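You operate a simulated robot arm through the tools that you are given. There is no shell and no other tool.

Carry out the task below with a simulated robot arm. There is one attempt and no reset: what you move stays moved.

JOB
Turn the black knob to rinse, wash foam and crust off the rail and wipe it dry.
Fine: use the orange cloth; nozzle back in its cup, yellow bar off; cloth back on the table. Where these are worked on the way, their far stop is far enough and under half their travel is too little: yellow bar.

It is judged by the outcome, as a careful person would: the job done as asked, and still so three seconds after it is handed in. It fails if anything else is knocked over, pushed out of place, dropped, spilled or broken. Flat cloth is picked up by pressing the open fingertips on it (5 to 10 N) and closing them slowly along it; thin cloth reads only 2 to 8 mm in the jaws.

ROBOT AND FRAMES
A 6-joint arm with a three-finger gripper, fixed in place. Base frame: the origin is on the floor under the middle of its stand, x ahead of it, y to its left, z up. Lengths are in m, angles in rad, forces in N, time in s.
It reaches about 1.213 m from its shoulder. Its first joint turns from -2.897 to 2.897 rad. Payload 4.89 kg.
Tool frame: the origin (TCP) lies between the finger pads and is the grasp point; the fingertips stand 0.03 m ahead of it; z points along the fingers, y is the line along which they close. The gripper opens to 0.164 m; its body begins 0.125 m behind the TCP.
Orientation is that of the tool frame in the base frame, as a unit quaternion [w, x, y, z]. With the fingers straight down and closing along the base's y, the tool's x points along the base's -x, its y along +y and its z along -z.

CONTROLS
- The arm moves only by the tool send_rows. Its argument "commands" is a list of rows, each a list of 6 numbers: the shift along the tool's x, y, z in units of 150 mm (1.0 is 150 mm), then the turn, a rotation vector about the tool's x, y, z in units of 90 degrees (1.0 is 90 degrees). In form: [[x, y, z, wx, wy, wz], ...]. A call has 1 to 20 rows; each row is the pose to reach, as a shift and turn from the pose commanded when the call began, along the tool's axes at that moment. "hand" is the opening, from 0 (shut) to 1 (fully open), set as the call begins (left out, the last holds). A call with a number of a shift or a turn outside -1 to 1 is refused whole. Rows are played at 5 a second. More than 0.05 m and 0.15 rad between two rows, or a gripper value outside its range, and nothing of the call is played. Where a pose cannot be reached the arm comes as near as it can. A force on the tool above 90 N (or 10 N above the force at the start of the call, whichever is more), or a blocked arm, ends the call early, and 0.2 s more pass. Each finger travels about 0.108 m/s and halts on what it meets, pressing with about 31 N; the grip force reading is that of the motor and also rises with nothing between the fingers. The clock runs only during rows and for 0.2 s after the last one: add rows that repeat a pose to give the fingers time. The reply holds the time, the measured pose of the TCP, the force on the tool along the base axes, the opening and the grip force, in the units named above and with some noise, with the torque about the TCP (base axes, N m) and any sound that the robot's microphone picked up.
- Cameras (640 x 400 px; columns grow to the right, rows downward): "scene" is fixed at [0.2192, 0.5001, 1.4493]; the picture's right is [-0.65, -0.76, 0.00], its down [-0.21, 0.18, -0.96] and it looks along [0.73, -0.62, -0.28] (base axes); focal length 214 px, centre (320, 200). "wrist" rides on the gripper at [0.076, -0.002, -0.152] in the tool frame; the picture's right is [0.02, 1.00, 0.00], its down [-0.88, 0.02, -0.47] and it looks along [-0.47, 0.01, 0.88] (tool axes); focal length 247 px, centre (320, 200). There is no depth. A picture from a camera that has moved, and an enlarged one, comes with that camera's place and axes in the base frame and with its lens.
- snapshot(camera): a new picture of that camera. No time passes.
- lift_body(by): moves the trunk up (or, below 0, down) by that many m; the arm rides with it, the base frame stays. It gives what a move gives, with no picture.
- enlarge(camera, box): a new picture of the part [left, top, right, bottom] of that camera's present view, enlarged. No time passes.
- finish_job(): hands the job in; it is judged then, once.

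Nothing tells you positions but the pictures and the camera data. Unless the task says otherwise, let go and move clear before handing in.

The tools are called after ">>>" as name(argument=value, ...) on one line, values as JSON. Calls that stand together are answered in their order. send_rows: Moves the arm, as the interface text tells. Its arguments: {"type":"object","properties":{"commands":{"type":"array","items":{"type":"array","items":{"type":"number"}}},"hand":{"type":"number"}},"required":["commands"]} The other tools are called the same way: lift_body (by) moves the trunk up or down; snapshot (camera) takes a picture; enlarge (camera, box) takes an enlarged picture of a part of a camera's view; finish_job () hands the job in.

At the start:

```text
time_s: 0.0
tool_pos: [0.6839, -0.0691, 1.5704]
ee_rot: [-0.001, 0.0, 1.0, 0.0]
contact_force: [0.5, 0.1, -0.1]
torque: [0.0, 0.01, 0.01]
width: 0.164
grasp_force: 0.0
trunk travel left (down, up): [-0.3, 0.09]
```

scene: 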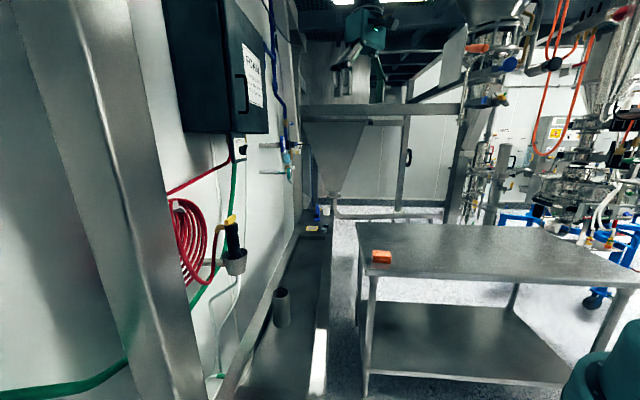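
wrist: 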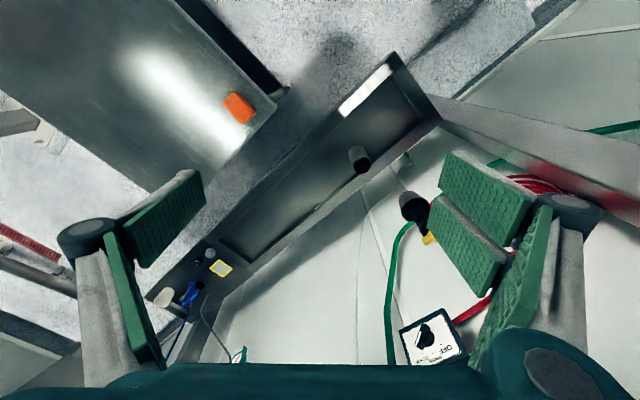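

I see a wall with a hose and a nozzle in a cup, a black box with a knob, a trough or rail, and a table with an orange cloth. I'll look closer at each of these before moving.

>>> enlarge(camera="scene", box=[160, 180, 340, 400])

>>> enlarge(camera="scene", box=[160, 0, 340, 200])

>>> enlarge(camera="wrist", box=[140, 220, 320, 400])

>>> enlarge(camera="wrist", box=[340, 40, 640, 380])

>>> enlarge(camera="scene", box=[340, 200, 480, 320])

```text
1.82 times, centred on (250, 290) of scene
camera zoom: at [0.2192, 0.5001, 1.4493], right [-0.65, -0.76, 0.0], down [-0.21, 0.18, -0.96], along [0.73, -0.62, -0.28], focal length 390 px, centre (447, 36)
```

zoom: 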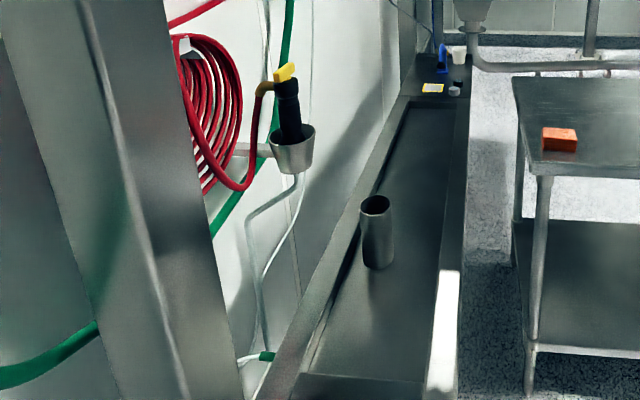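

```text
2.00 times, centred on (250, 100) of scene
camera zoom: at [0.2192, 0.5001, 1.4493], right [-0.65, -0.76, 0.0], down [-0.21, 0.18, -0.96], along [0.73, -0.62, -0.28], focal length 429 px, centre (460, 400)
```

zoom: 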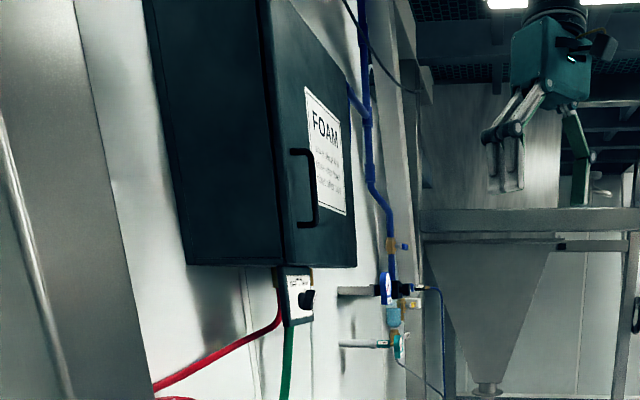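

```text
2.22 times, centred on (230, 310) of wrist
camera zoom: at [0.6078, -0.0714, 1.7229], right [-0.02, 1.0, 0.0], down [0.88, 0.02, 0.47], along [0.47, 0.01, -0.88], focal length 549 px, centre (520, -44)
```

zoom: 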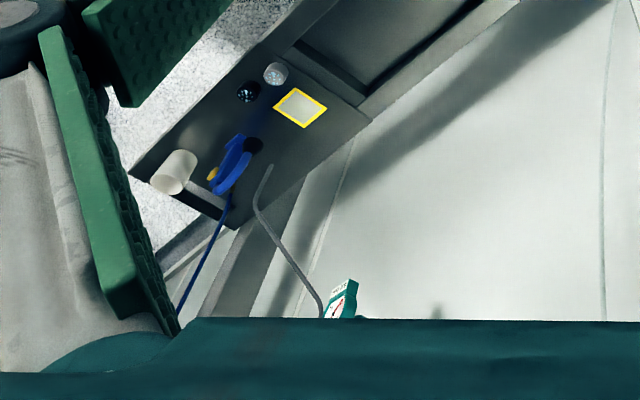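

```text
1.18 times, centred on (490, 210) of wrist
camera zoom: at [0.6078, -0.0714, 1.7229], right [-0.02, 1.0, 0.0], down [0.88, 0.02, 0.47], along [0.47, 0.01, -0.88], focal length 291 px, centre (120, 188)
```

zoom: 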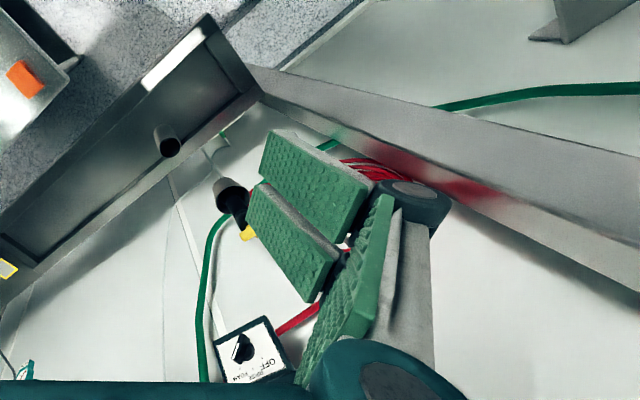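

```text
3.33 times, centred on (410, 260) of scene
camera zoom: at [0.2192, 0.5001, 1.4493], right [-0.65, -0.76, 0.0], down [-0.21, 0.18, -0.96], along [0.73, -0.62, -0.28], focal length 715 px, centre (20, 0)
```

zoom: 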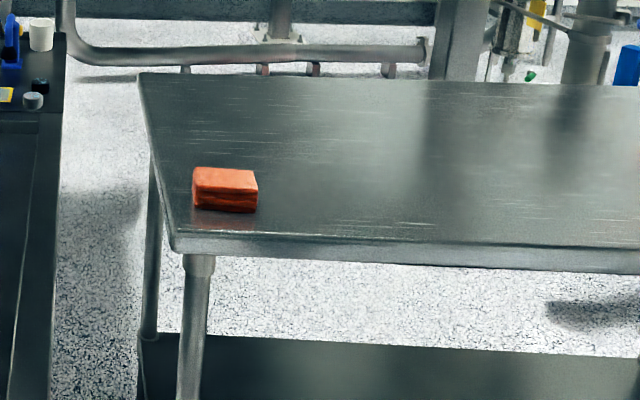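

The black knob sits under the FOAM box at about (1.10, 0.16, 1.40). The nozzle in its cup is near (1.02, 0.27, 0.98), and the cloth is on the table. I still need to find the soiled rail, so I'm zooming in more.

>>> enlarge(camera="scene", box=[290, 320, 350, 400])

>>> enlarge(camera="wrist", box=[320, 40, 450, 120])

>>> enlarge(camera="scene", box=[200, 200, 264, 300])

>>> enlarge(camera="wrist", box=[380, 300, 480, 370])

>>> enlarge(camera="scene", box=[220, 120, 300, 190])

>>> enlarge(camera="wrist", box=[380, 160, 480, 260])

```text
5.00 times, centred on (320, 360) of scene
camera zoom: at [0.2192, 0.5001, 1.4493], right [-0.65, -0.76, 0.0], down [-0.21, 0.18, -0.96], along [0.73, -0.62, -0.28], focal length 1072 px, centre (320, -600)
```

zoom: 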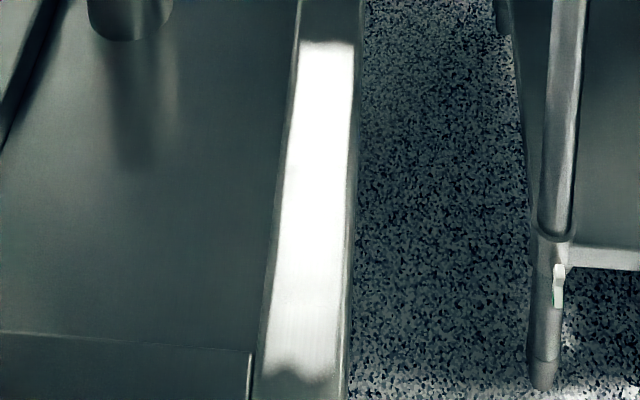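

```text
4.92 times, centred on (385, 80) of wrist
camera zoom: at [0.6078, -0.0714, 1.7229], right [-0.02, 1.0, 0.0], down [0.88, 0.02, 0.47], along [0.47, 0.01, -0.88], focal length 1216 px, centre (0, 791)
```

zoom: 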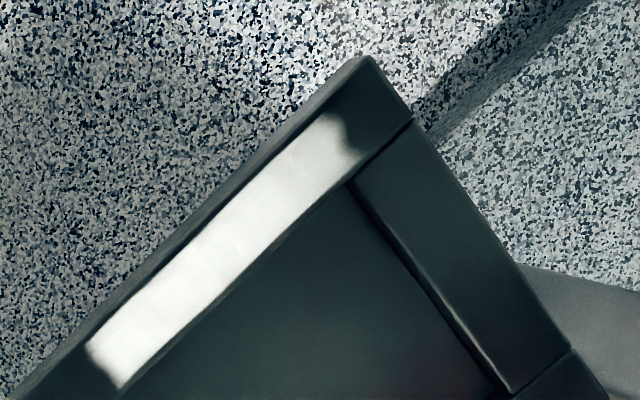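

```text
4.00 times, centred on (232, 250) of scene
camera zoom: at [0.2192, 0.5001, 1.4493], right [-0.65, -0.76, 0.0], down [-0.21, 0.18, -0.96], along [0.73, -0.62, -0.28], focal length 858 px, centre (672, 0)
```

zoom: 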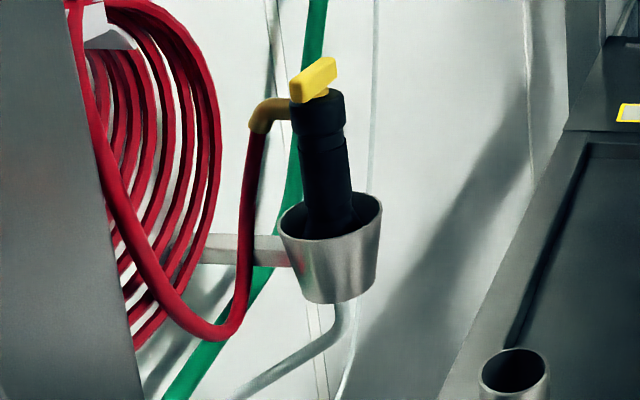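

```text
5.71 times, centred on (430, 335) of wrist
camera zoom: at [0.6078, -0.0714, 1.7229], right [-0.02, 1.0, 0.0], down [0.88, 0.02, 0.47], along [0.47, 0.01, -0.88], focal length 1411 px, centre (-309, -571)
```

zoom: 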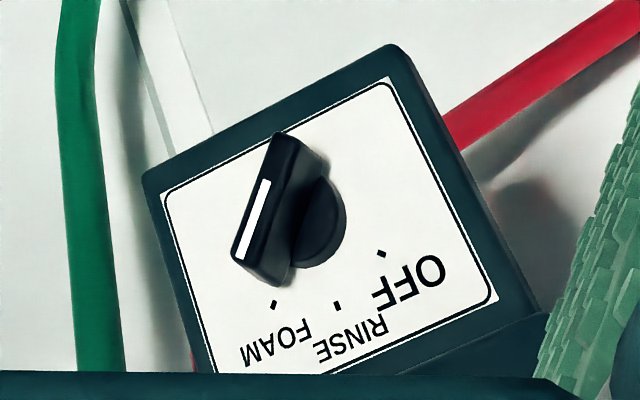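

```text
5.71 times, centred on (260, 155) of scene
camera zoom: at [0.2192, 0.5001, 1.4493], right [-0.65, -0.76, 0.0], down [-0.21, 0.18, -0.96], along [0.73, -0.62, -0.28], focal length 1226 px, centre (663, 457)
```

zoom: 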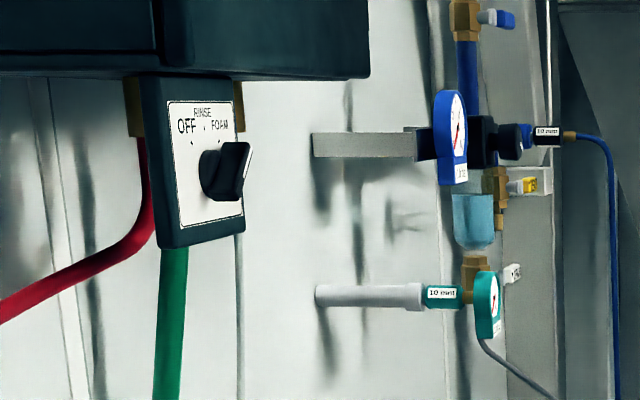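

```text
4.00 times, centred on (430, 210) of wrist
camera zoom: at [0.6078, -0.0714, 1.7229], right [-0.02, 1.0, 0.0], down [0.88, 0.02, 0.47], along [0.47, 0.01, -0.88], focal length 988 px, centre (-120, 160)
```

zoom: 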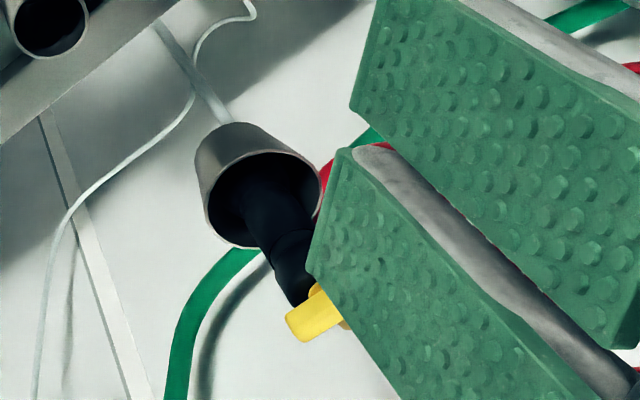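

The white foam patch is on the front rail of the trough, at about z 0.66. The wall and trough run at 45° to the base axes. The knob points at FOAM and RINSE is straight up. I'll turn the gripper to face the wall and view the knob closely.

>>> send_rows(commands=[[-0.0513, 0.0154, 0.0615, -0.0301, -0.0726, -0.0301], [-0.1026, 0.0308, 0.1231, -0.0602, -0.1452, -0.0602], [-0.1539, 0.0462, 0.1846, -0.0902, -0.2178, -0.0902], [-0.2052, 0.0615, 0.2462, -0.1203, -0.2905, -0.1203], [-0.2565, 0.0769, 0.3077, -0.1504, -0.3631, -0.1504], [-0.3078, 0.0923, 0.3692, -0.1805, -0.4357, -0.1805], [-0.3592, 0.1077, 0.4308, -0.2105, -0.5083, -0.2105], [-0.4105, 0.1231, 0.4923, -0.2406, -0.5809, -0.2406], [-0.4618, 0.1385, 0.5538, -0.2707, -0.6535, -0.2707], [-0.5131, 0.1538, 0.6154, -0.3008, -0.7262, -0.3008], [-0.5644, 0.1692, 0.6769, -0.3308, -0.7988, -0.3308], [-0.6157, 0.1846, 0.7385, -0.3609, -0.8714, -0.3609], [-0.667, 0.2, 0.8, -0.391, -0.944, -0.391]])

>>> snapshot(camera="wrist")

>>> snapshot(camera="scene")

```text
time_s: 2.8
tool_pos: [0.7827, -0.0394, 1.4505]
ee_rot: [0.654, -0.271, 0.652, 0.27]
contact_force: [-1.8, -0.3, -0.7]
torque: [-0.01, 0.06, -0.15]
width: 0.1642
grasp_force: 0.0
trunk travel left (down, up): [-0.3, 0.09]
```

```text
taken
camera wrist: at [0.6773, -0.1485, 1.3739], right [-0.71, 0.71, -0.02], down [-0.35, -0.32, 0.88], along [0.61, 0.63, 0.48], focal length 247 px, centre (320, 200)
```

wrist: 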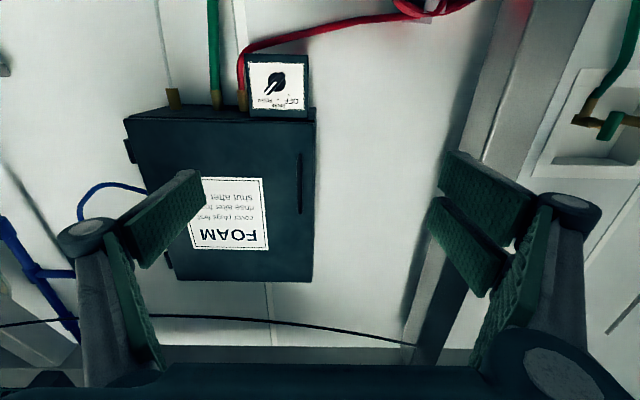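

```text
taken
```

scene: 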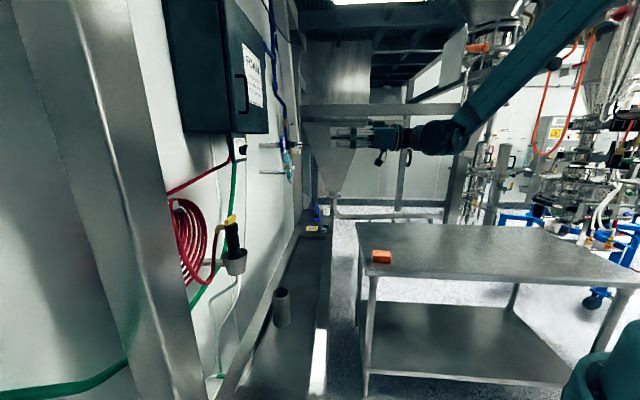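

The gripper faces the wall now, with the picture upside down and the knob panel in view. I'll zoom in on the panel and the label.

>>> enlarge(camera="wrist", box=[235, 45, 325, 125])

>>> enlarge(camera="wrist", box=[180, 170, 280, 255])

>>> enlarge(camera="scene", box=[228, 130, 268, 170])

```text
5.00 times, centred on (280, 85) of wrist
camera zoom: at [0.6773, -0.1485, 1.3739], right [-0.71, 0.71, -0.02], down [-0.35, -0.32, 0.88], along [0.61, 0.63, 0.48], focal length 1235 px, centre (520, 775)
```

zoom: 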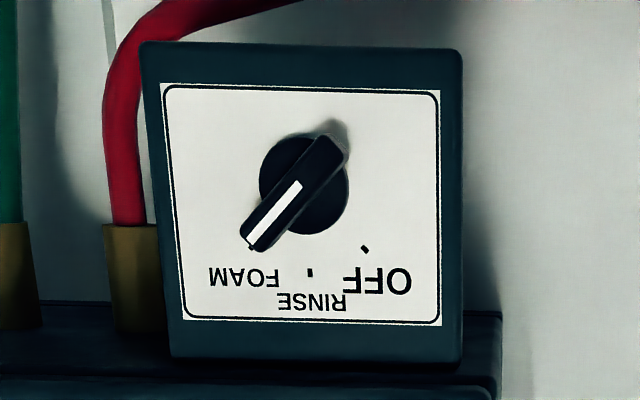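

```text
4.71 times, centred on (230, 212) of wrist
camera zoom: at [0.6773, -0.1485, 1.3739], right [-0.71, 0.71, -0.02], down [-0.35, -0.32, 0.88], along [0.61, 0.63, 0.48], focal length 1162 px, centre (744, 141)
```

zoom: 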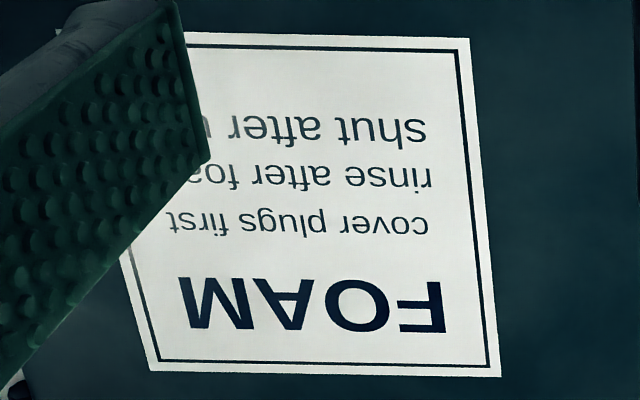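

```text
10.00 times, centred on (248, 150) of scene
camera zoom: at [0.2192, 0.5001, 1.4493], right [-0.65, -0.76, 0.0], down [-0.21, 0.18, -0.96], along [0.73, -0.62, -0.28], focal length 2145 px, centre (1040, 700)
```

zoom: 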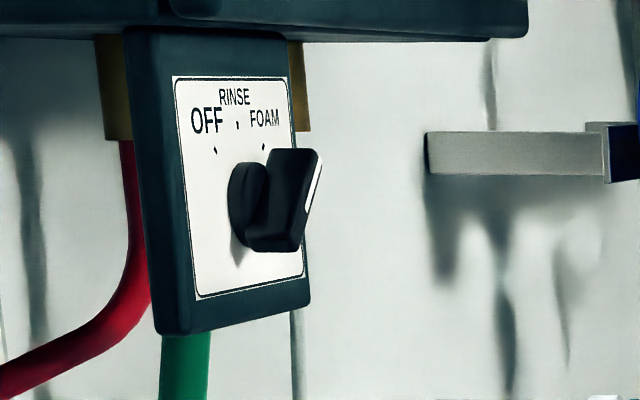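

The knob pivot comes out at about 0.667 along the wall, 0.90 toward it and z 1.40. Its grip bar is tilted about 40° right, at FOAM. I'll line the gripper up in front of it, rolled 40° and partly closed.

>>> send_rows(commands=[[0.056, -0.095, 0.167, 0, 0, 0.074], [0.112, -0.19, 0.333, 0, 0, 0.148], [0.168, -0.286, 0.5, 0, 0, 0.222], [0.225, -0.381, 0.667, 0, 0, 0.296], [0.281, -0.476, 0.833, 0, 0, 0.37], [0.337, -0.571, 1.0, 0, 0, 0.444], [0.337, -0.571, 1.0, 0, 0, 0.444], [0.337, -0.571, 1.0, 0, 0, 0.444]], hand=0.37)

>>> snapshot(camera="wrist")

>>> snapshot(camera="scene")

```text
time_s: 4.6
tool_pos: [0.9501, 0.0071, 1.3992]
ee_rot: [0.522, -0.032, 0.706, 0.478]
contact_force: [0.2, 0.0, -0.2]
torque: [-0.01, -0.01, -0.04]
width: 0.0608
grasp_force: 0.1
trunk travel left (down, up): [-0.3, 0.09]
```

```text
taken
camera wrist: at [0.8097, -0.0678, 1.34], right [-0.55, 0.55, 0.63], down [0.06, -0.72, 0.69], along [0.83, 0.41, 0.37], focal length 247 px, centre (320, 200)
```

wrist: 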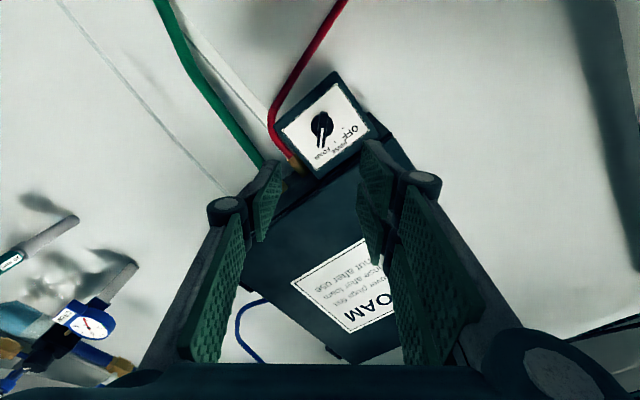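

```text
taken
```

scene: 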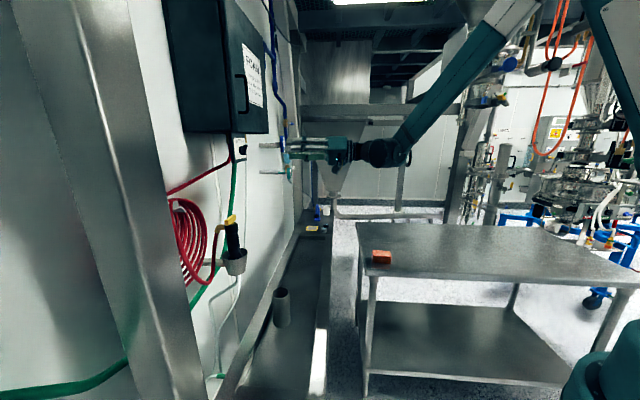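

The bar looks nearly lined up with the gripper. I'm checking the angle in an enlargement.

>>> enlarge(camera="wrist", box=[260, 70, 400, 190])

>>> enlarge(camera="scene", box=[228, 120, 358, 180])

```text
3.33 times, centred on (330, 130) of wrist
camera zoom: at [0.8097, -0.0678, 1.34], right [-0.55, 0.55, 0.63], down [0.06, -0.72, 0.69], along [0.83, 0.41, 0.37], focal length 823 px, centre (287, 433)
```

zoom: 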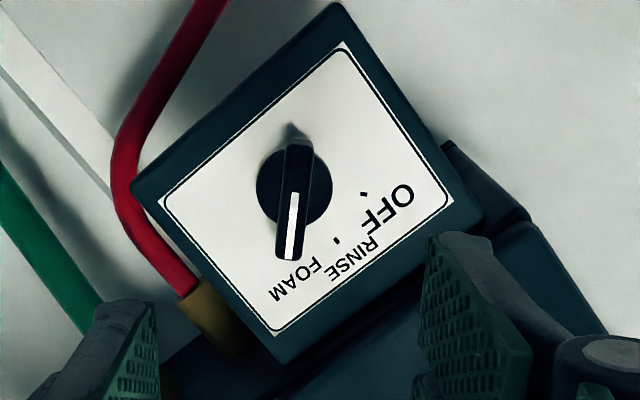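

```text
4.92 times, centred on (293, 150) of scene
camera zoom: at [0.2192, 0.5001, 1.4493], right [-0.65, -0.76, 0.0], down [-0.21, 0.18, -0.96], along [0.73, -0.62, -0.28], focal length 1056 px, centre (453, 446)
```

zoom: 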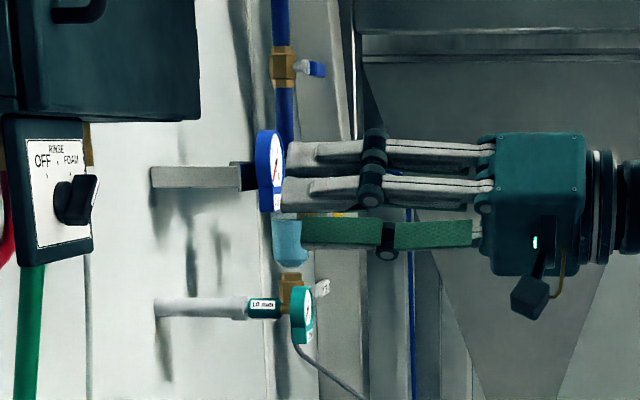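

The bar actually sits at 45°, so I'll add 5° of roll and move in.

>>> send_rows(commands=[[0, 0, 0.2, 0, 0, 0.014], [0, 0, 0.4, 0, 0, 0.028], [0, 0, 0.6, 0, 0, 0.042], [0, 0, 0.8, 0, 0, 0.056], [0, 0, 0.9, 0, 0, 0.056], [0, 0, 0.9, 0, 0, 0.056]])

>>> enlarge(camera="wrist", box=[220, 60, 420, 220])

>>> enlarge(camera="scene", box=[228, 120, 308, 180])

```text
time_s: 6.0
tool_pos: [1.0464, 0.1018, 1.3998]
ee_rot: [0.5, 0.0, 0.707, 0.5]
contact_force: [0.6, -0.3, -0.3]
torque: [0.01, -0.02, -0.01]
width: 0.0608
grasp_force: 0.0
trunk travel left (down, up): [-0.3, 0.09]
```

```text
2.50 times, centred on (320, 140) of wrist
camera zoom: at [0.9015, 0.0308, 1.345], right [-0.51, 0.51, 0.69], down [0.1, -0.77, 0.64], along [0.85, 0.39, 0.34], focal length 617 px, centre (320, 350)
```

zoom: 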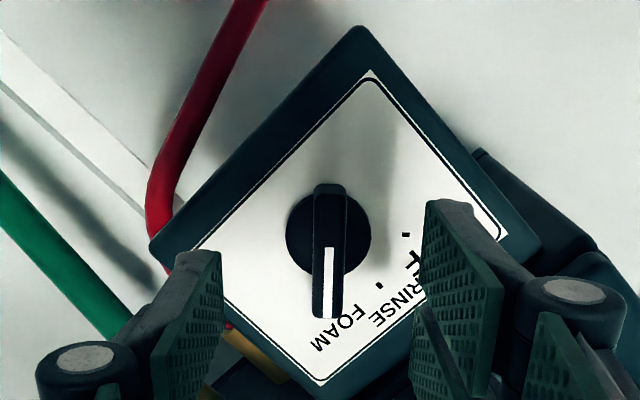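

```text
6.67 times, centred on (268, 150) of scene
camera zoom: at [0.2192, 0.5001, 1.4493], right [-0.65, -0.76, 0.0], down [-0.21, 0.18, -0.96], along [0.73, -0.62, -0.28], focal length 1430 px, centre (667, 533)
```

zoom: 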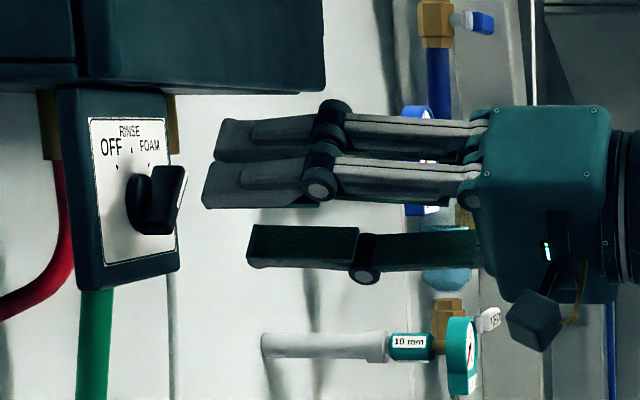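

The bar is aligned between the fingers. I'll advance 50 mm so they straddle it, without touching the panel.

>>> send_rows(commands=[[0, 0, 0.1, 0, 0, 0], [0, 0, 0.2, 0, 0, 0], [0, 0, 0.27, 0, 0, 0], [0, 0, 0.333, 0, 0, 0], [0, 0, 0.333, 0, 0, 0]])

>>> enlarge(camera="wrist", box=[220, 60, 420, 220])

>>> enlarge(camera="scene", box=[228, 120, 308, 180])

```text
time_s: 7.2
tool_pos: [1.081, 0.137, 1.3996]
ee_rot: [0.501, 0.0, 0.707, 0.499]
contact_force: [0.3, -0.6, -0.3]
torque: [0.02, -0.02, -0.01]
width: 0.0607
grasp_force: 0.0
trunk travel left (down, up): [-0.3, 0.09]
```

```text
2.50 times, centred on (320, 140) of wrist
camera zoom: at [0.9367, 0.0667, 1.3446], right [-0.51, 0.51, 0.69], down [0.1, -0.77, 0.64], along [0.85, 0.39, 0.34], focal length 617 px, centre (320, 350)
```

zoom: 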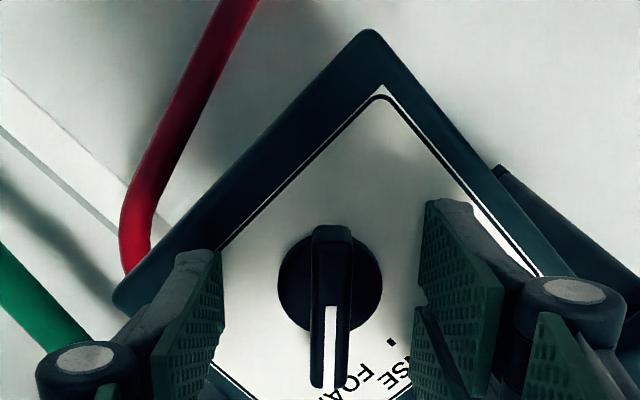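

```text
6.67 times, centred on (268, 150) of scene
camera zoom: at [0.2192, 0.5001, 1.4493], right [-0.65, -0.76, 0.0], down [-0.21, 0.18, -0.96], along [0.73, -0.62, -0.28], focal length 1430 px, centre (667, 533)
```

zoom: 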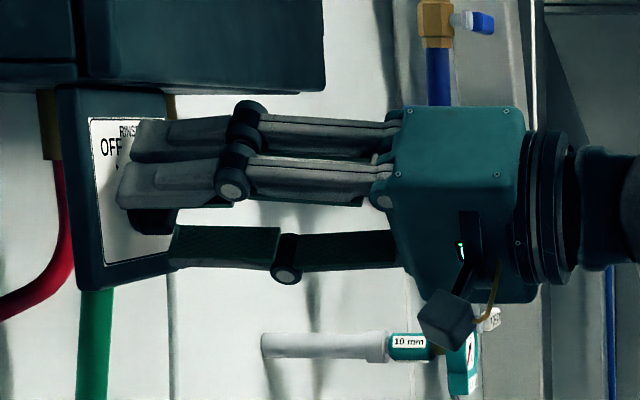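

The fingers straddle the knob bar, so I'm closing on it.

>>> send_rows(commands=[[0, 0, 0, 0, 0, 0], [0, 0, 0, 0, 0, 0], [0, 0, 0, 0, 0, 0], [0, 0, 0, 0, 0, 0]], hand=0.03)

>>> enlarge(camera="wrist", box=[220, 60, 420, 220])

```text
time_s: 8.2
tool_pos: [1.0797, 0.1397, 1.402]
ee_rot: [0.5, -0.001, 0.706, 0.501]
contact_force: [-0.5, 17.8, 28.7]
torque: [-0.07, 0.03, 1.15]
width: 0.012
grasp_force: 44.9
trunk travel left (down, up): [-0.3, 0.09]
```

```text
2.50 times, centred on (320, 140) of wrist
camera zoom: at [0.9351, 0.0682, 1.3464], right [-0.51, 0.51, 0.69], down [0.1, -0.77, 0.64], along [0.85, 0.39, 0.34], focal length 617 px, centre (320, 350)
```

zoom: 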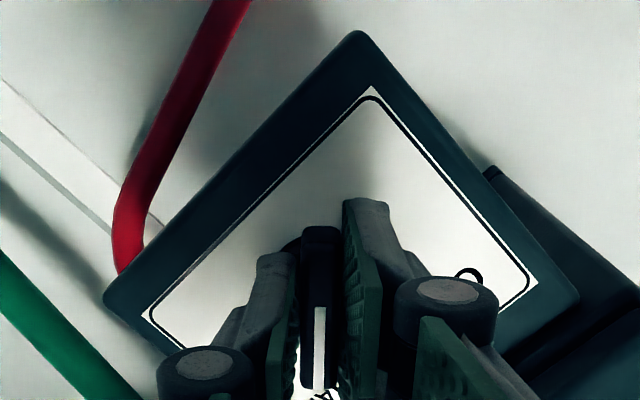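

The bar is held, with some sideways force because it sits a few mm off centre. I'll shift to relieve that before turning.

>>> send_rows(commands=[[0, 0.015, 0, 0, 0, 0], [0, 0.03, 0, 0, 0, 0], [0, 0.03, 0, 0, 0, 0]])

```text
time_s: 9.0
tool_pos: [1.0801, 0.139, 1.402]
ee_rot: [0.501, 0.0, 0.708, 0.498]
contact_force: [1.3, 8.7, -6.8]
torque: [0.41, -0.44, -0.63]
width: 0.0116
grasp_force: 45.2
trunk travel left (down, up): [-0.3, 0.09]
```

The force is relieved. I'm now turning the knob 45° counter-clockwise to RINSE.

>>> send_rows(commands=[[0, 0, 0, 0, 0, -0.071], [0, 0, 0, 0, 0, -0.143], [0, 0, 0, 0, 0, -0.214], [0, 0, 0, 0, 0, -0.286], [0, 0, 0, 0, 0, -0.357], [0, 0, 0, 0, 0, -0.429], [0, 0, 0, 0, 0, -0.5], [0, 0, 0, 0, 0, -0.5]])

>>> enlarge(camera="wrist", box=[220, 60, 420, 220])

>>> enlarge(camera="scene", box=[228, 120, 308, 180])

```text
time_s: 10.8
tool_pos: [1.0796, 0.1413, 1.4021]
ee_rot: [0.654, -0.271, 0.653, 0.269]
contact_force: [-14.7, -3.4, -30.2]
torque: [-0.57, 0.59, 0.18]
width: 0.0118
grasp_force: 45.0
trunk travel left (down, up): [-0.3, 0.09]
```

```text
2.50 times, centred on (320, 140) of wrist
camera zoom: at [0.9737, 0.0299, 1.326], right [-0.71, 0.71, -0.02], down [-0.35, -0.32, 0.88], along [0.62, 0.63, 0.47], focal length 617 px, centre (320, 350)
```

zoom: 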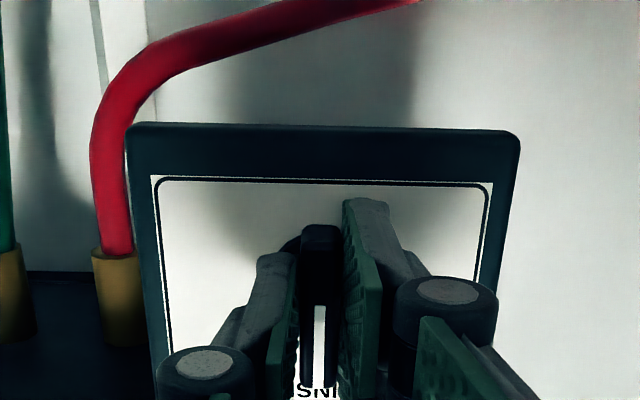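

```text
6.67 times, centred on (268, 150) of scene
camera zoom: at [0.2192, 0.5001, 1.4493], right [-0.65, -0.76, 0.0], down [-0.21, 0.18, -0.96], along [0.73, -0.62, -0.28], focal length 1430 px, centre (667, 533)
```

zoom: 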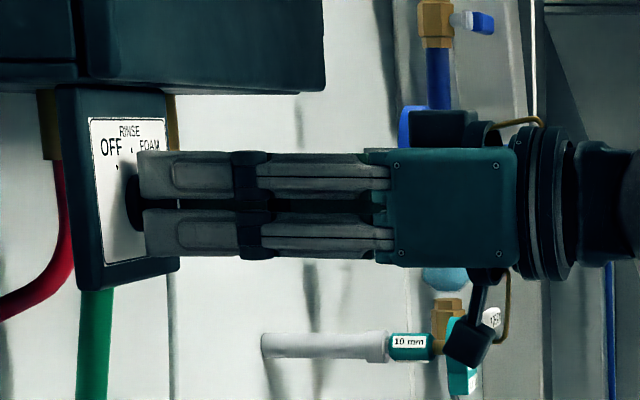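

The knob bar points at RINSE. I'll release it, back off and verify.

>>> send_rows(commands=[[0, 0, 0, 0, 0, 0], [0, 0, 0, 0, 0, 0], [0, 0, 0, 0, 0, 0], [0, 0, -0.1, 0, 0, 0], [0, 0, -0.3, 0, 0, 0], [0, 0, -0.6, 0, 0, 0], [0, 0, -0.9, 0, 0, 0], [0, 0, -1, 0, 0, 0]], hand=0.37)

>>> enlarge(camera="wrist", box=[220, 60, 420, 220])

>>> enlarge(camera="scene", box=[228, 120, 308, 180])

```text
time_s: 12.6
tool_pos: [0.9724, 0.0343, 1.403]
ee_rot: [0.653, -0.272, 0.653, 0.272]
contact_force: [-0.9, -0.6, 0.9]
torque: [-0.03, 0.0, 0.01]
width: 0.0607
grasp_force: 0.0
trunk travel left (down, up): [-0.3, 0.09]
```

```text
2.50 times, centred on (320, 140) of wrist
camera zoom: at [0.8658, -0.0758, 1.327], right [-0.71, 0.71, -0.02], down [-0.35, -0.32, 0.88], along [0.62, 0.63, 0.47], focal length 617 px, centre (320, 350)
```

zoom: 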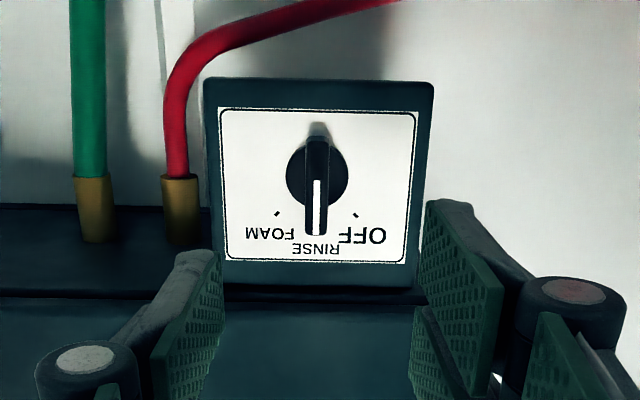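

```text
6.67 times, centred on (268, 150) of scene
camera zoom: at [0.2192, 0.5001, 1.4493], right [-0.65, -0.76, 0.0], down [-0.21, 0.18, -0.96], along [0.73, -0.62, -0.28], focal length 1430 px, centre (667, 533)
```

zoom: 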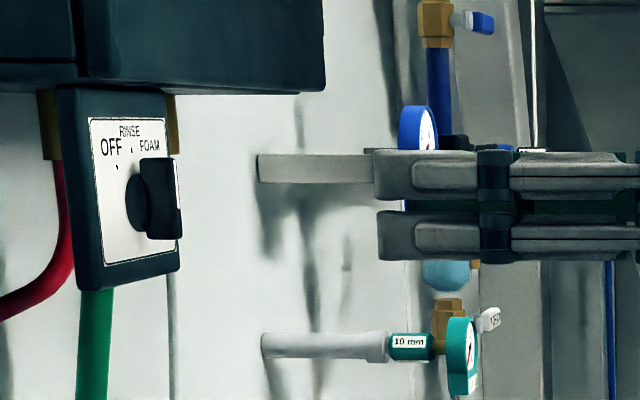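

The knob is at RINSE. Next I'm moving down and left to look at the nozzle, its yellow bar and the cup.

>>> send_rows(commands=[[0.1, 0.05, -0.2, 0, 0.0625, 0], [0.22, 0.17, -0.35, 0, 0.125, 0], [0.36, 0.31, -0.45, 0, 0.1875, 0], [0.5, 0.45, -0.55, 0, 0.25, 0], [0.64, 0.59, -0.62, 0, 0.3125, 0], [0.78, 0.72, -0.7, 0, 0.375, 0], [0.9, 0.82, -0.745, 0, 0.4375, 0], [1.0, 0.89, -0.745, 0, 0.5, 0]])

>>> snapshot(camera="wrist")

>>> snapshot(camera="scene")

```text
time_s: 14.4
tool_pos: [0.7979, 0.0476, 1.253]
ee_rot: [0.353, -0.354, 0.854, 0.147]
contact_force: [0.4, -0.1, 0.7]
torque: [0.07, -0.03, 0.06]
width: 0.0609
grasp_force: 0.1
trunk travel left (down, up): [-0.3, 0.09]
```

```text
taken
camera wrist: at [0.6854, -0.0674, 1.3064], right [-0.72, 0.7, -0.01], down [0.19, 0.22, 0.96], along [0.67, 0.68, -0.29], focal length 247 px, centre (320, 200)
```

wrist: 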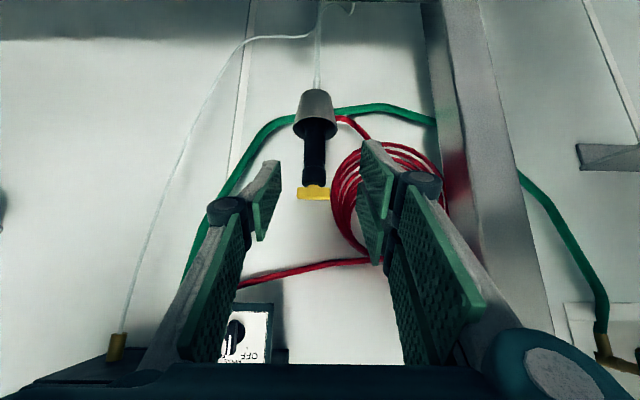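

```text
taken
```

scene: 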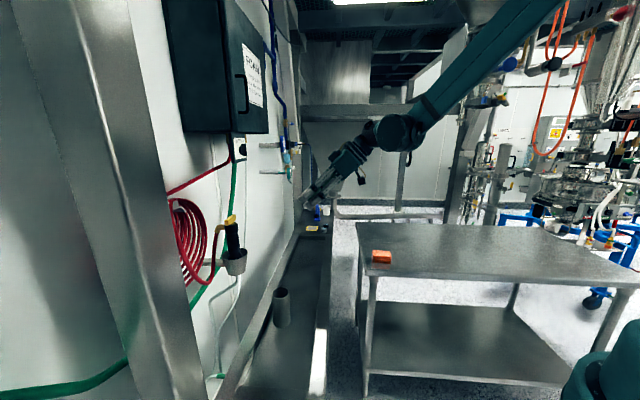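

>>> enlarge(camera="wrist", box=[265, 80, 375, 210])

>>> enlarge(camera="scene", box=[205, 205, 260, 255])

```text
3.08 times, centred on (320, 145) of wrist
camera zoom: at [0.6854, -0.0674, 1.3064], right [-0.72, 0.7, -0.01], down [0.19, 0.22, 0.96], along [0.67, 0.68, -0.29], focal length 760 px, centre (320, 369)
```

zoom: 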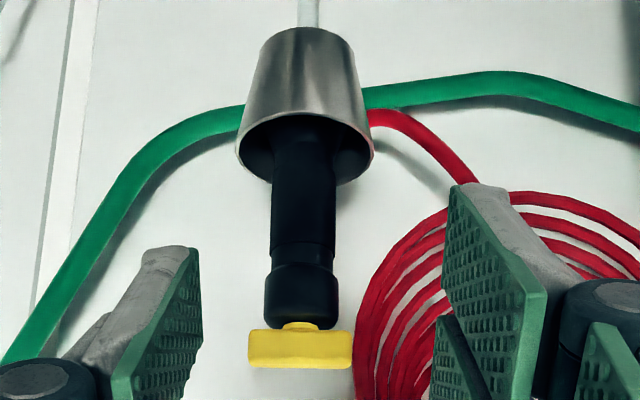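

```text
8.00 times, centred on (232, 230) of scene
camera zoom: at [0.2192, 0.5001, 1.4493], right [-0.65, -0.76, 0.0], down [-0.21, 0.18, -0.96], along [0.73, -0.62, -0.28], focal length 1716 px, centre (1020, -40)
```

zoom: 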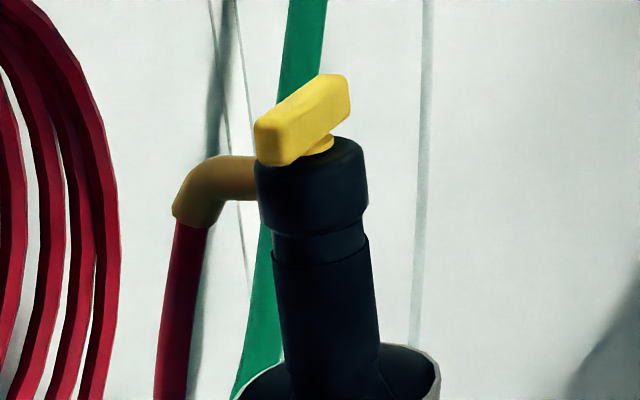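

The yellow bar is a T-handle on top of the nozzle, at about u 0.541, w 0.912, z 1.147. It lies parallel to the wall and turns about the nozzle's axis. I'll come at it from above, tilted 25° back toward the robot so the wrist clears the cabinet.

>>> send_rows(commands=[[-0.0703, -0.0058, 0.0256, -0.0145, 0.0145, -0.0824], [-0.1407, -0.0115, 0.0512, -0.0291, 0.0291, -0.1648], [-0.211, -0.0173, 0.0768, -0.0436, 0.0436, -0.2473], [-0.2813, -0.023, 0.1023, -0.0581, 0.0581, -0.3297], [-0.3517, -0.0288, 0.1279, -0.0727, 0.0727, -0.4121], [-0.422, -0.0345, 0.1535, -0.0872, 0.0872, -0.4945], [-0.4923, -0.0403, 0.1791, -0.1017, 0.1017, -0.5769], [-0.5627, -0.046, 0.2047, -0.1163, 0.1163, -0.6593], [-0.633, -0.0518, 0.2303, -0.1308, 0.1308, -0.7418], [-0.7033, -0.0575, 0.2558, -0.1453, 0.1453, -0.8242], [-0.7737, -0.0633, 0.2814, -0.1599, 0.1599, -0.9066], [-0.844, -0.069, 0.307, -0.1744, 0.1744, -0.989], [-0.844, -0.069, 0.307, -0.1744, 0.1744, -0.989]], hand=0.45)

>>> snapshot(camera="wrist")

>>> snapshot(camera="scene")

```text
time_s: 17.2
tool_pos: [0.8935, 0.1286, 1.3102]
ee_rot: [-0.2, 0.902, -0.373, 0.083]
contact_force: [0.3, -0.4, -0.1]
torque: [-0.03, 0.02, -0.01]
width: 0.0737
grasp_force: 0.1
trunk travel left (down, up): [-0.3, 0.09]
```

```text
taken
camera wrist: at [0.9037, 0.0291, 1.4491], right [-0.62, -0.66, -0.42], down [-0.78, 0.47, 0.42], along [-0.08, 0.59, -0.8], focal length 247 px, centre (320, 200)
```

wrist: 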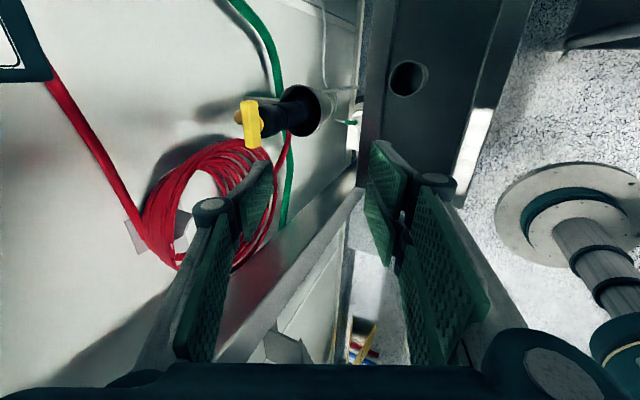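

```text
taken
```

scene: 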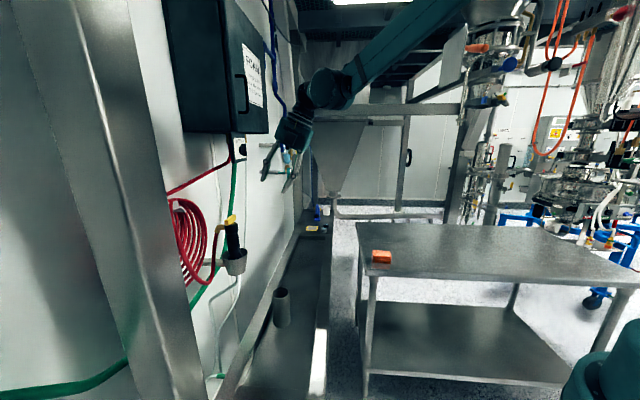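

I'm moving forward above the T-handle while staying high.

>>> send_rows(commands=[[0, -0.16, 0.1, 0, 0, 0], [0, -0.35, 0.2, 0, 0, 0], [0, -0.55, 0.33, 0, 0, 0], [0, -0.75, 0.46, 0, 0, 0], [0, -0.9, 0.55, 0, 0, 0], [0, -0.971, 0.6, 0, 0, 0], [0, -0.971, 0.6, 0, 0, 0]])

>>> snapshot(camera="wrist")

>>> enlarge(camera="scene", box=[180, 130, 320, 270])

```text
time_s: 18.8
tool_pos: [1.0135, 0.2474, 1.2898]
ee_rot: [-0.2, 0.902, -0.373, 0.084]
contact_force: [-0.4, 0.1, -0.2]
torque: [-0.02, 0.01, -0.01]
width: 0.0739
grasp_force: 0.0
trunk travel left (down, up): [-0.3, 0.09]
```

```text
taken
camera wrist: at [1.0241, 0.1491, 1.4284], right [-0.63, -0.66, -0.42], down [-0.78, 0.47, 0.42], along [-0.08, 0.59, -0.8], focal length 247 px, centre (320, 200)
```

wrist: 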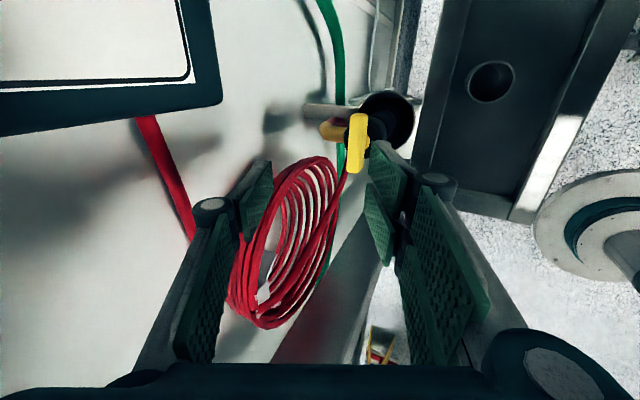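

```text
2.86 times, centred on (250, 200) of scene
camera zoom: at [0.2192, 0.5001, 1.4493], right [-0.65, -0.76, 0.0], down [-0.21, 0.18, -0.96], along [0.73, -0.62, -0.28], focal length 613 px, centre (520, 200)
```

zoom: 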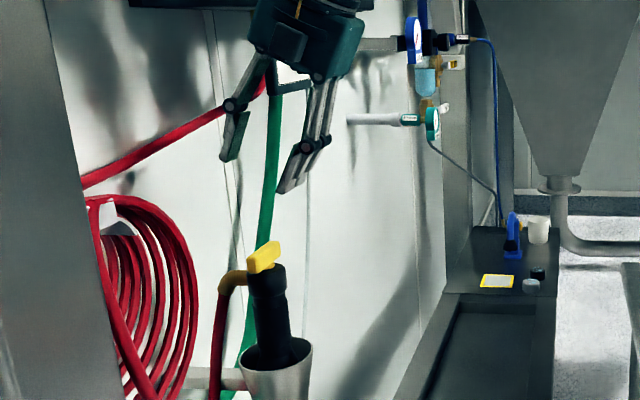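

The predicted and observed handle positions agree. I'm descending most of the way so the fingers straddle the T-handle.

>>> send_rows(commands=[[0, 0.06, 0.15, 0, 0, 0], [0, 0.12, 0.3, 0, 0, 0], [0, 0.18, 0.46, 0, 0, 0], [0, 0.22, 0.57, 0, 0, 0], [0, 0.22, 0.57, 0, 0, 0]])

>>> enlarge(camera="wrist", box=[230, 60, 450, 260])

>>> enlarge(camera="scene", box=[190, 180, 270, 260])

```text
time_s: 20.0
tool_pos: [1.0185, 0.2527, 1.2002]
ee_rot: [-0.2, 0.903, -0.372, 0.082]
contact_force: [-1.2, 0.0, -0.2]
torque: [-0.04, 0.03, 0.01]
width: 0.0734
grasp_force: 0.0
trunk travel left (down, up): [-0.3, 0.09]
```

```text
2.00 times, centred on (340, 160) of wrist
camera zoom: at [1.0282, 0.153, 1.3379], right [-0.62, -0.66, -0.42], down [-0.78, 0.47, 0.42], along [-0.08, 0.59, -0.8], focal length 494 px, centre (280, 280)
```

zoom: 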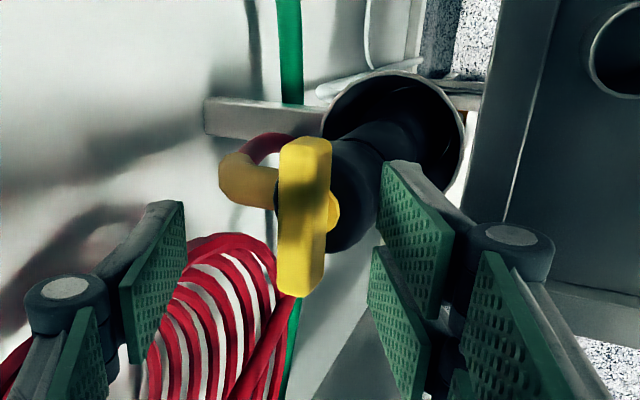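

```text
5.00 times, centred on (230, 220) of scene
camera zoom: at [0.2192, 0.5001, 1.4493], right [-0.65, -0.76, 0.0], down [-0.21, 0.18, -0.96], along [0.73, -0.62, -0.28], focal length 1072 px, centre (770, 100)
```

zoom: 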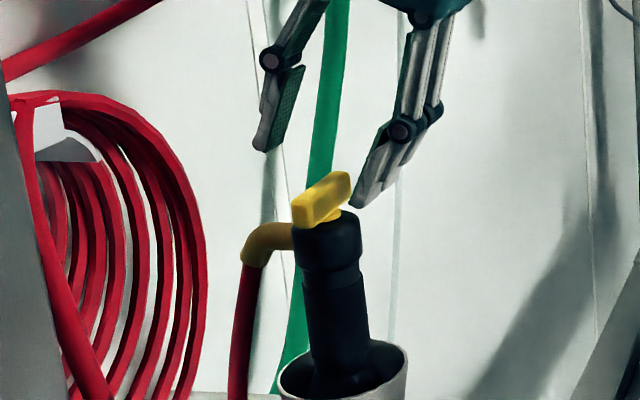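

The fingers are aligned around the handle. I'm descending the last 24 mm and closing on it.

>>> send_rows(commands=[[0, 0.034, 0.073, 0, 0, 0], [0, 0.068, 0.145, 0, 0, 0], [0, 0.068, 0.145, 0, 0, 0]])

>>> send_rows(commands=[[0, 0, 0, 0, 0, 0], [0, 0, 0, 0, 0, 0], [0, 0, 0, 0, 0, 0], [0, 0, 0, 0, 0, 0]], hand=0.08)

>>> enlarge(camera="wrist", box=[230, 60, 450, 260])

>>> enlarge(camera="scene", box=[190, 180, 270, 260])

```text
time_s: 20.8
tool_pos: [1.0188, 0.252, 1.1755]
ee_rot: [-0.2, 0.902, -0.374, 0.084]
contact_force: [0.9, -0.1, -1.3]
torque: [0.0, 0.03, 0.04]
width: 0.0738
grasp_force: 0.1
trunk travel left (down, up): [-0.3, 0.09]
```

```text
time_s: 21.8
tool_pos: [1.0193, 0.2529, 1.1756]
ee_rot: [-0.2, 0.902, -0.374, 0.082]
contact_force: [-0.9, -0.9, 0.4]
torque: [-0.3, 0.26, 0.01]
width: 0.0213
grasp_force: 31.2
trunk travel left (down, up): [-0.3, 0.09]
```

```text
2.00 times, centred on (340, 160) of wrist
camera zoom: at [1.0281, 0.1531, 1.314], right [-0.62, -0.66, -0.42], down [-0.78, 0.47, 0.42], along [-0.08, 0.59, -0.8], focal length 494 px, centre (280, 280)
```

zoom: 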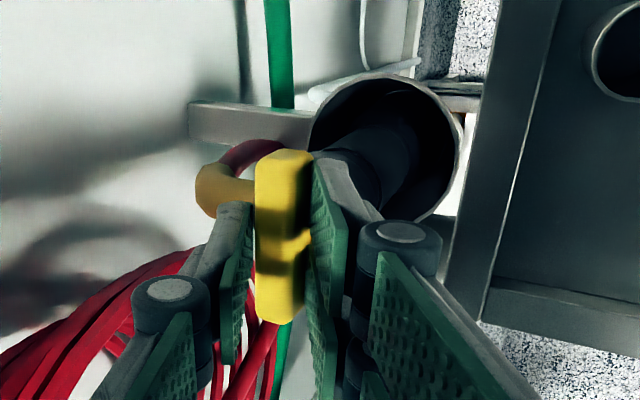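

```text
5.00 times, centred on (230, 220) of scene
camera zoom: at [0.2192, 0.5001, 1.4493], right [-0.65, -0.76, 0.0], down [-0.21, 0.18, -0.96], along [0.73, -0.62, -0.28], focal length 1072 px, centre (770, 100)
```

zoom: 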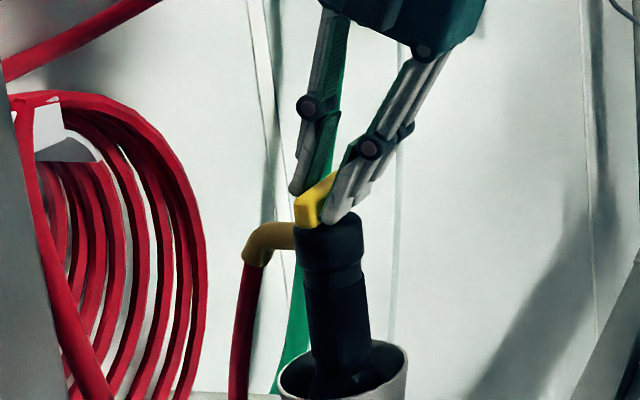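

The handle is gripped squarely, with 31 N grip and no side load. I'll test a small clockwise turn first to find the direction it moves.

>>> send_rows(commands=[[0, 0, 0, 0, 0, 0.08], [0, 0, 0, 0, 0, 0.16], [0, 0, 0, 0, 0, 0.16]])

>>> enlarge(camera="wrist", box=[230, 60, 450, 260])

>>> enlarge(camera="scene", box=[190, 180, 270, 260])

```text
time_s: 22.6
tool_pos: [1.017, 0.2521, 1.1766]
ee_rot: [-0.209, 0.848, -0.484, 0.058]
contact_force: [0.8, -1.4, 23.5]
torque: [-0.96, -0.54, -0.02]
width: 0.021
grasp_force: 31.0
trunk travel left (down, up): [-0.3, 0.09]
```

```text
2.00 times, centred on (340, 160) of wrist
camera zoom: at [1.0133, 0.1422, 1.3071], right [-0.78, -0.46, -0.41], down [-0.62, 0.59, 0.51], along [0.01, 0.66, -0.75], focal length 494 px, centre (280, 280)
```

zoom: 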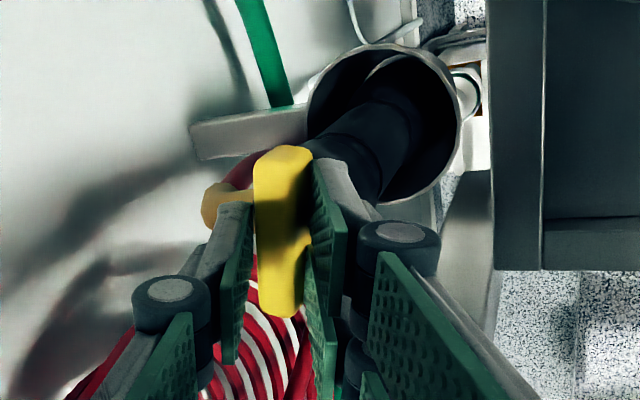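

```text
5.00 times, centred on (230, 220) of scene
camera zoom: at [0.2192, 0.5001, 1.4493], right [-0.65, -0.76, 0.0], down [-0.21, 0.18, -0.96], along [0.73, -0.62, -0.28], focal length 1072 px, centre (770, 100)
```

zoom: 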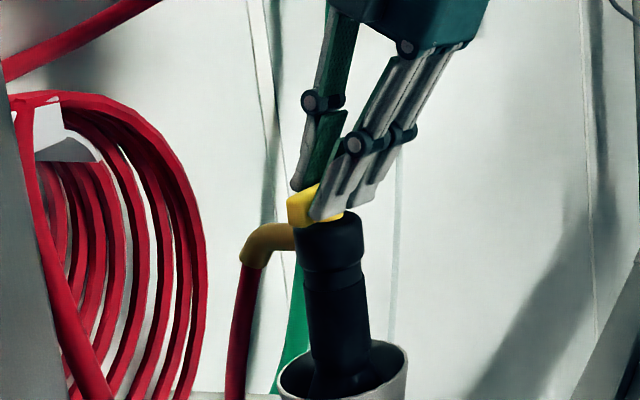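

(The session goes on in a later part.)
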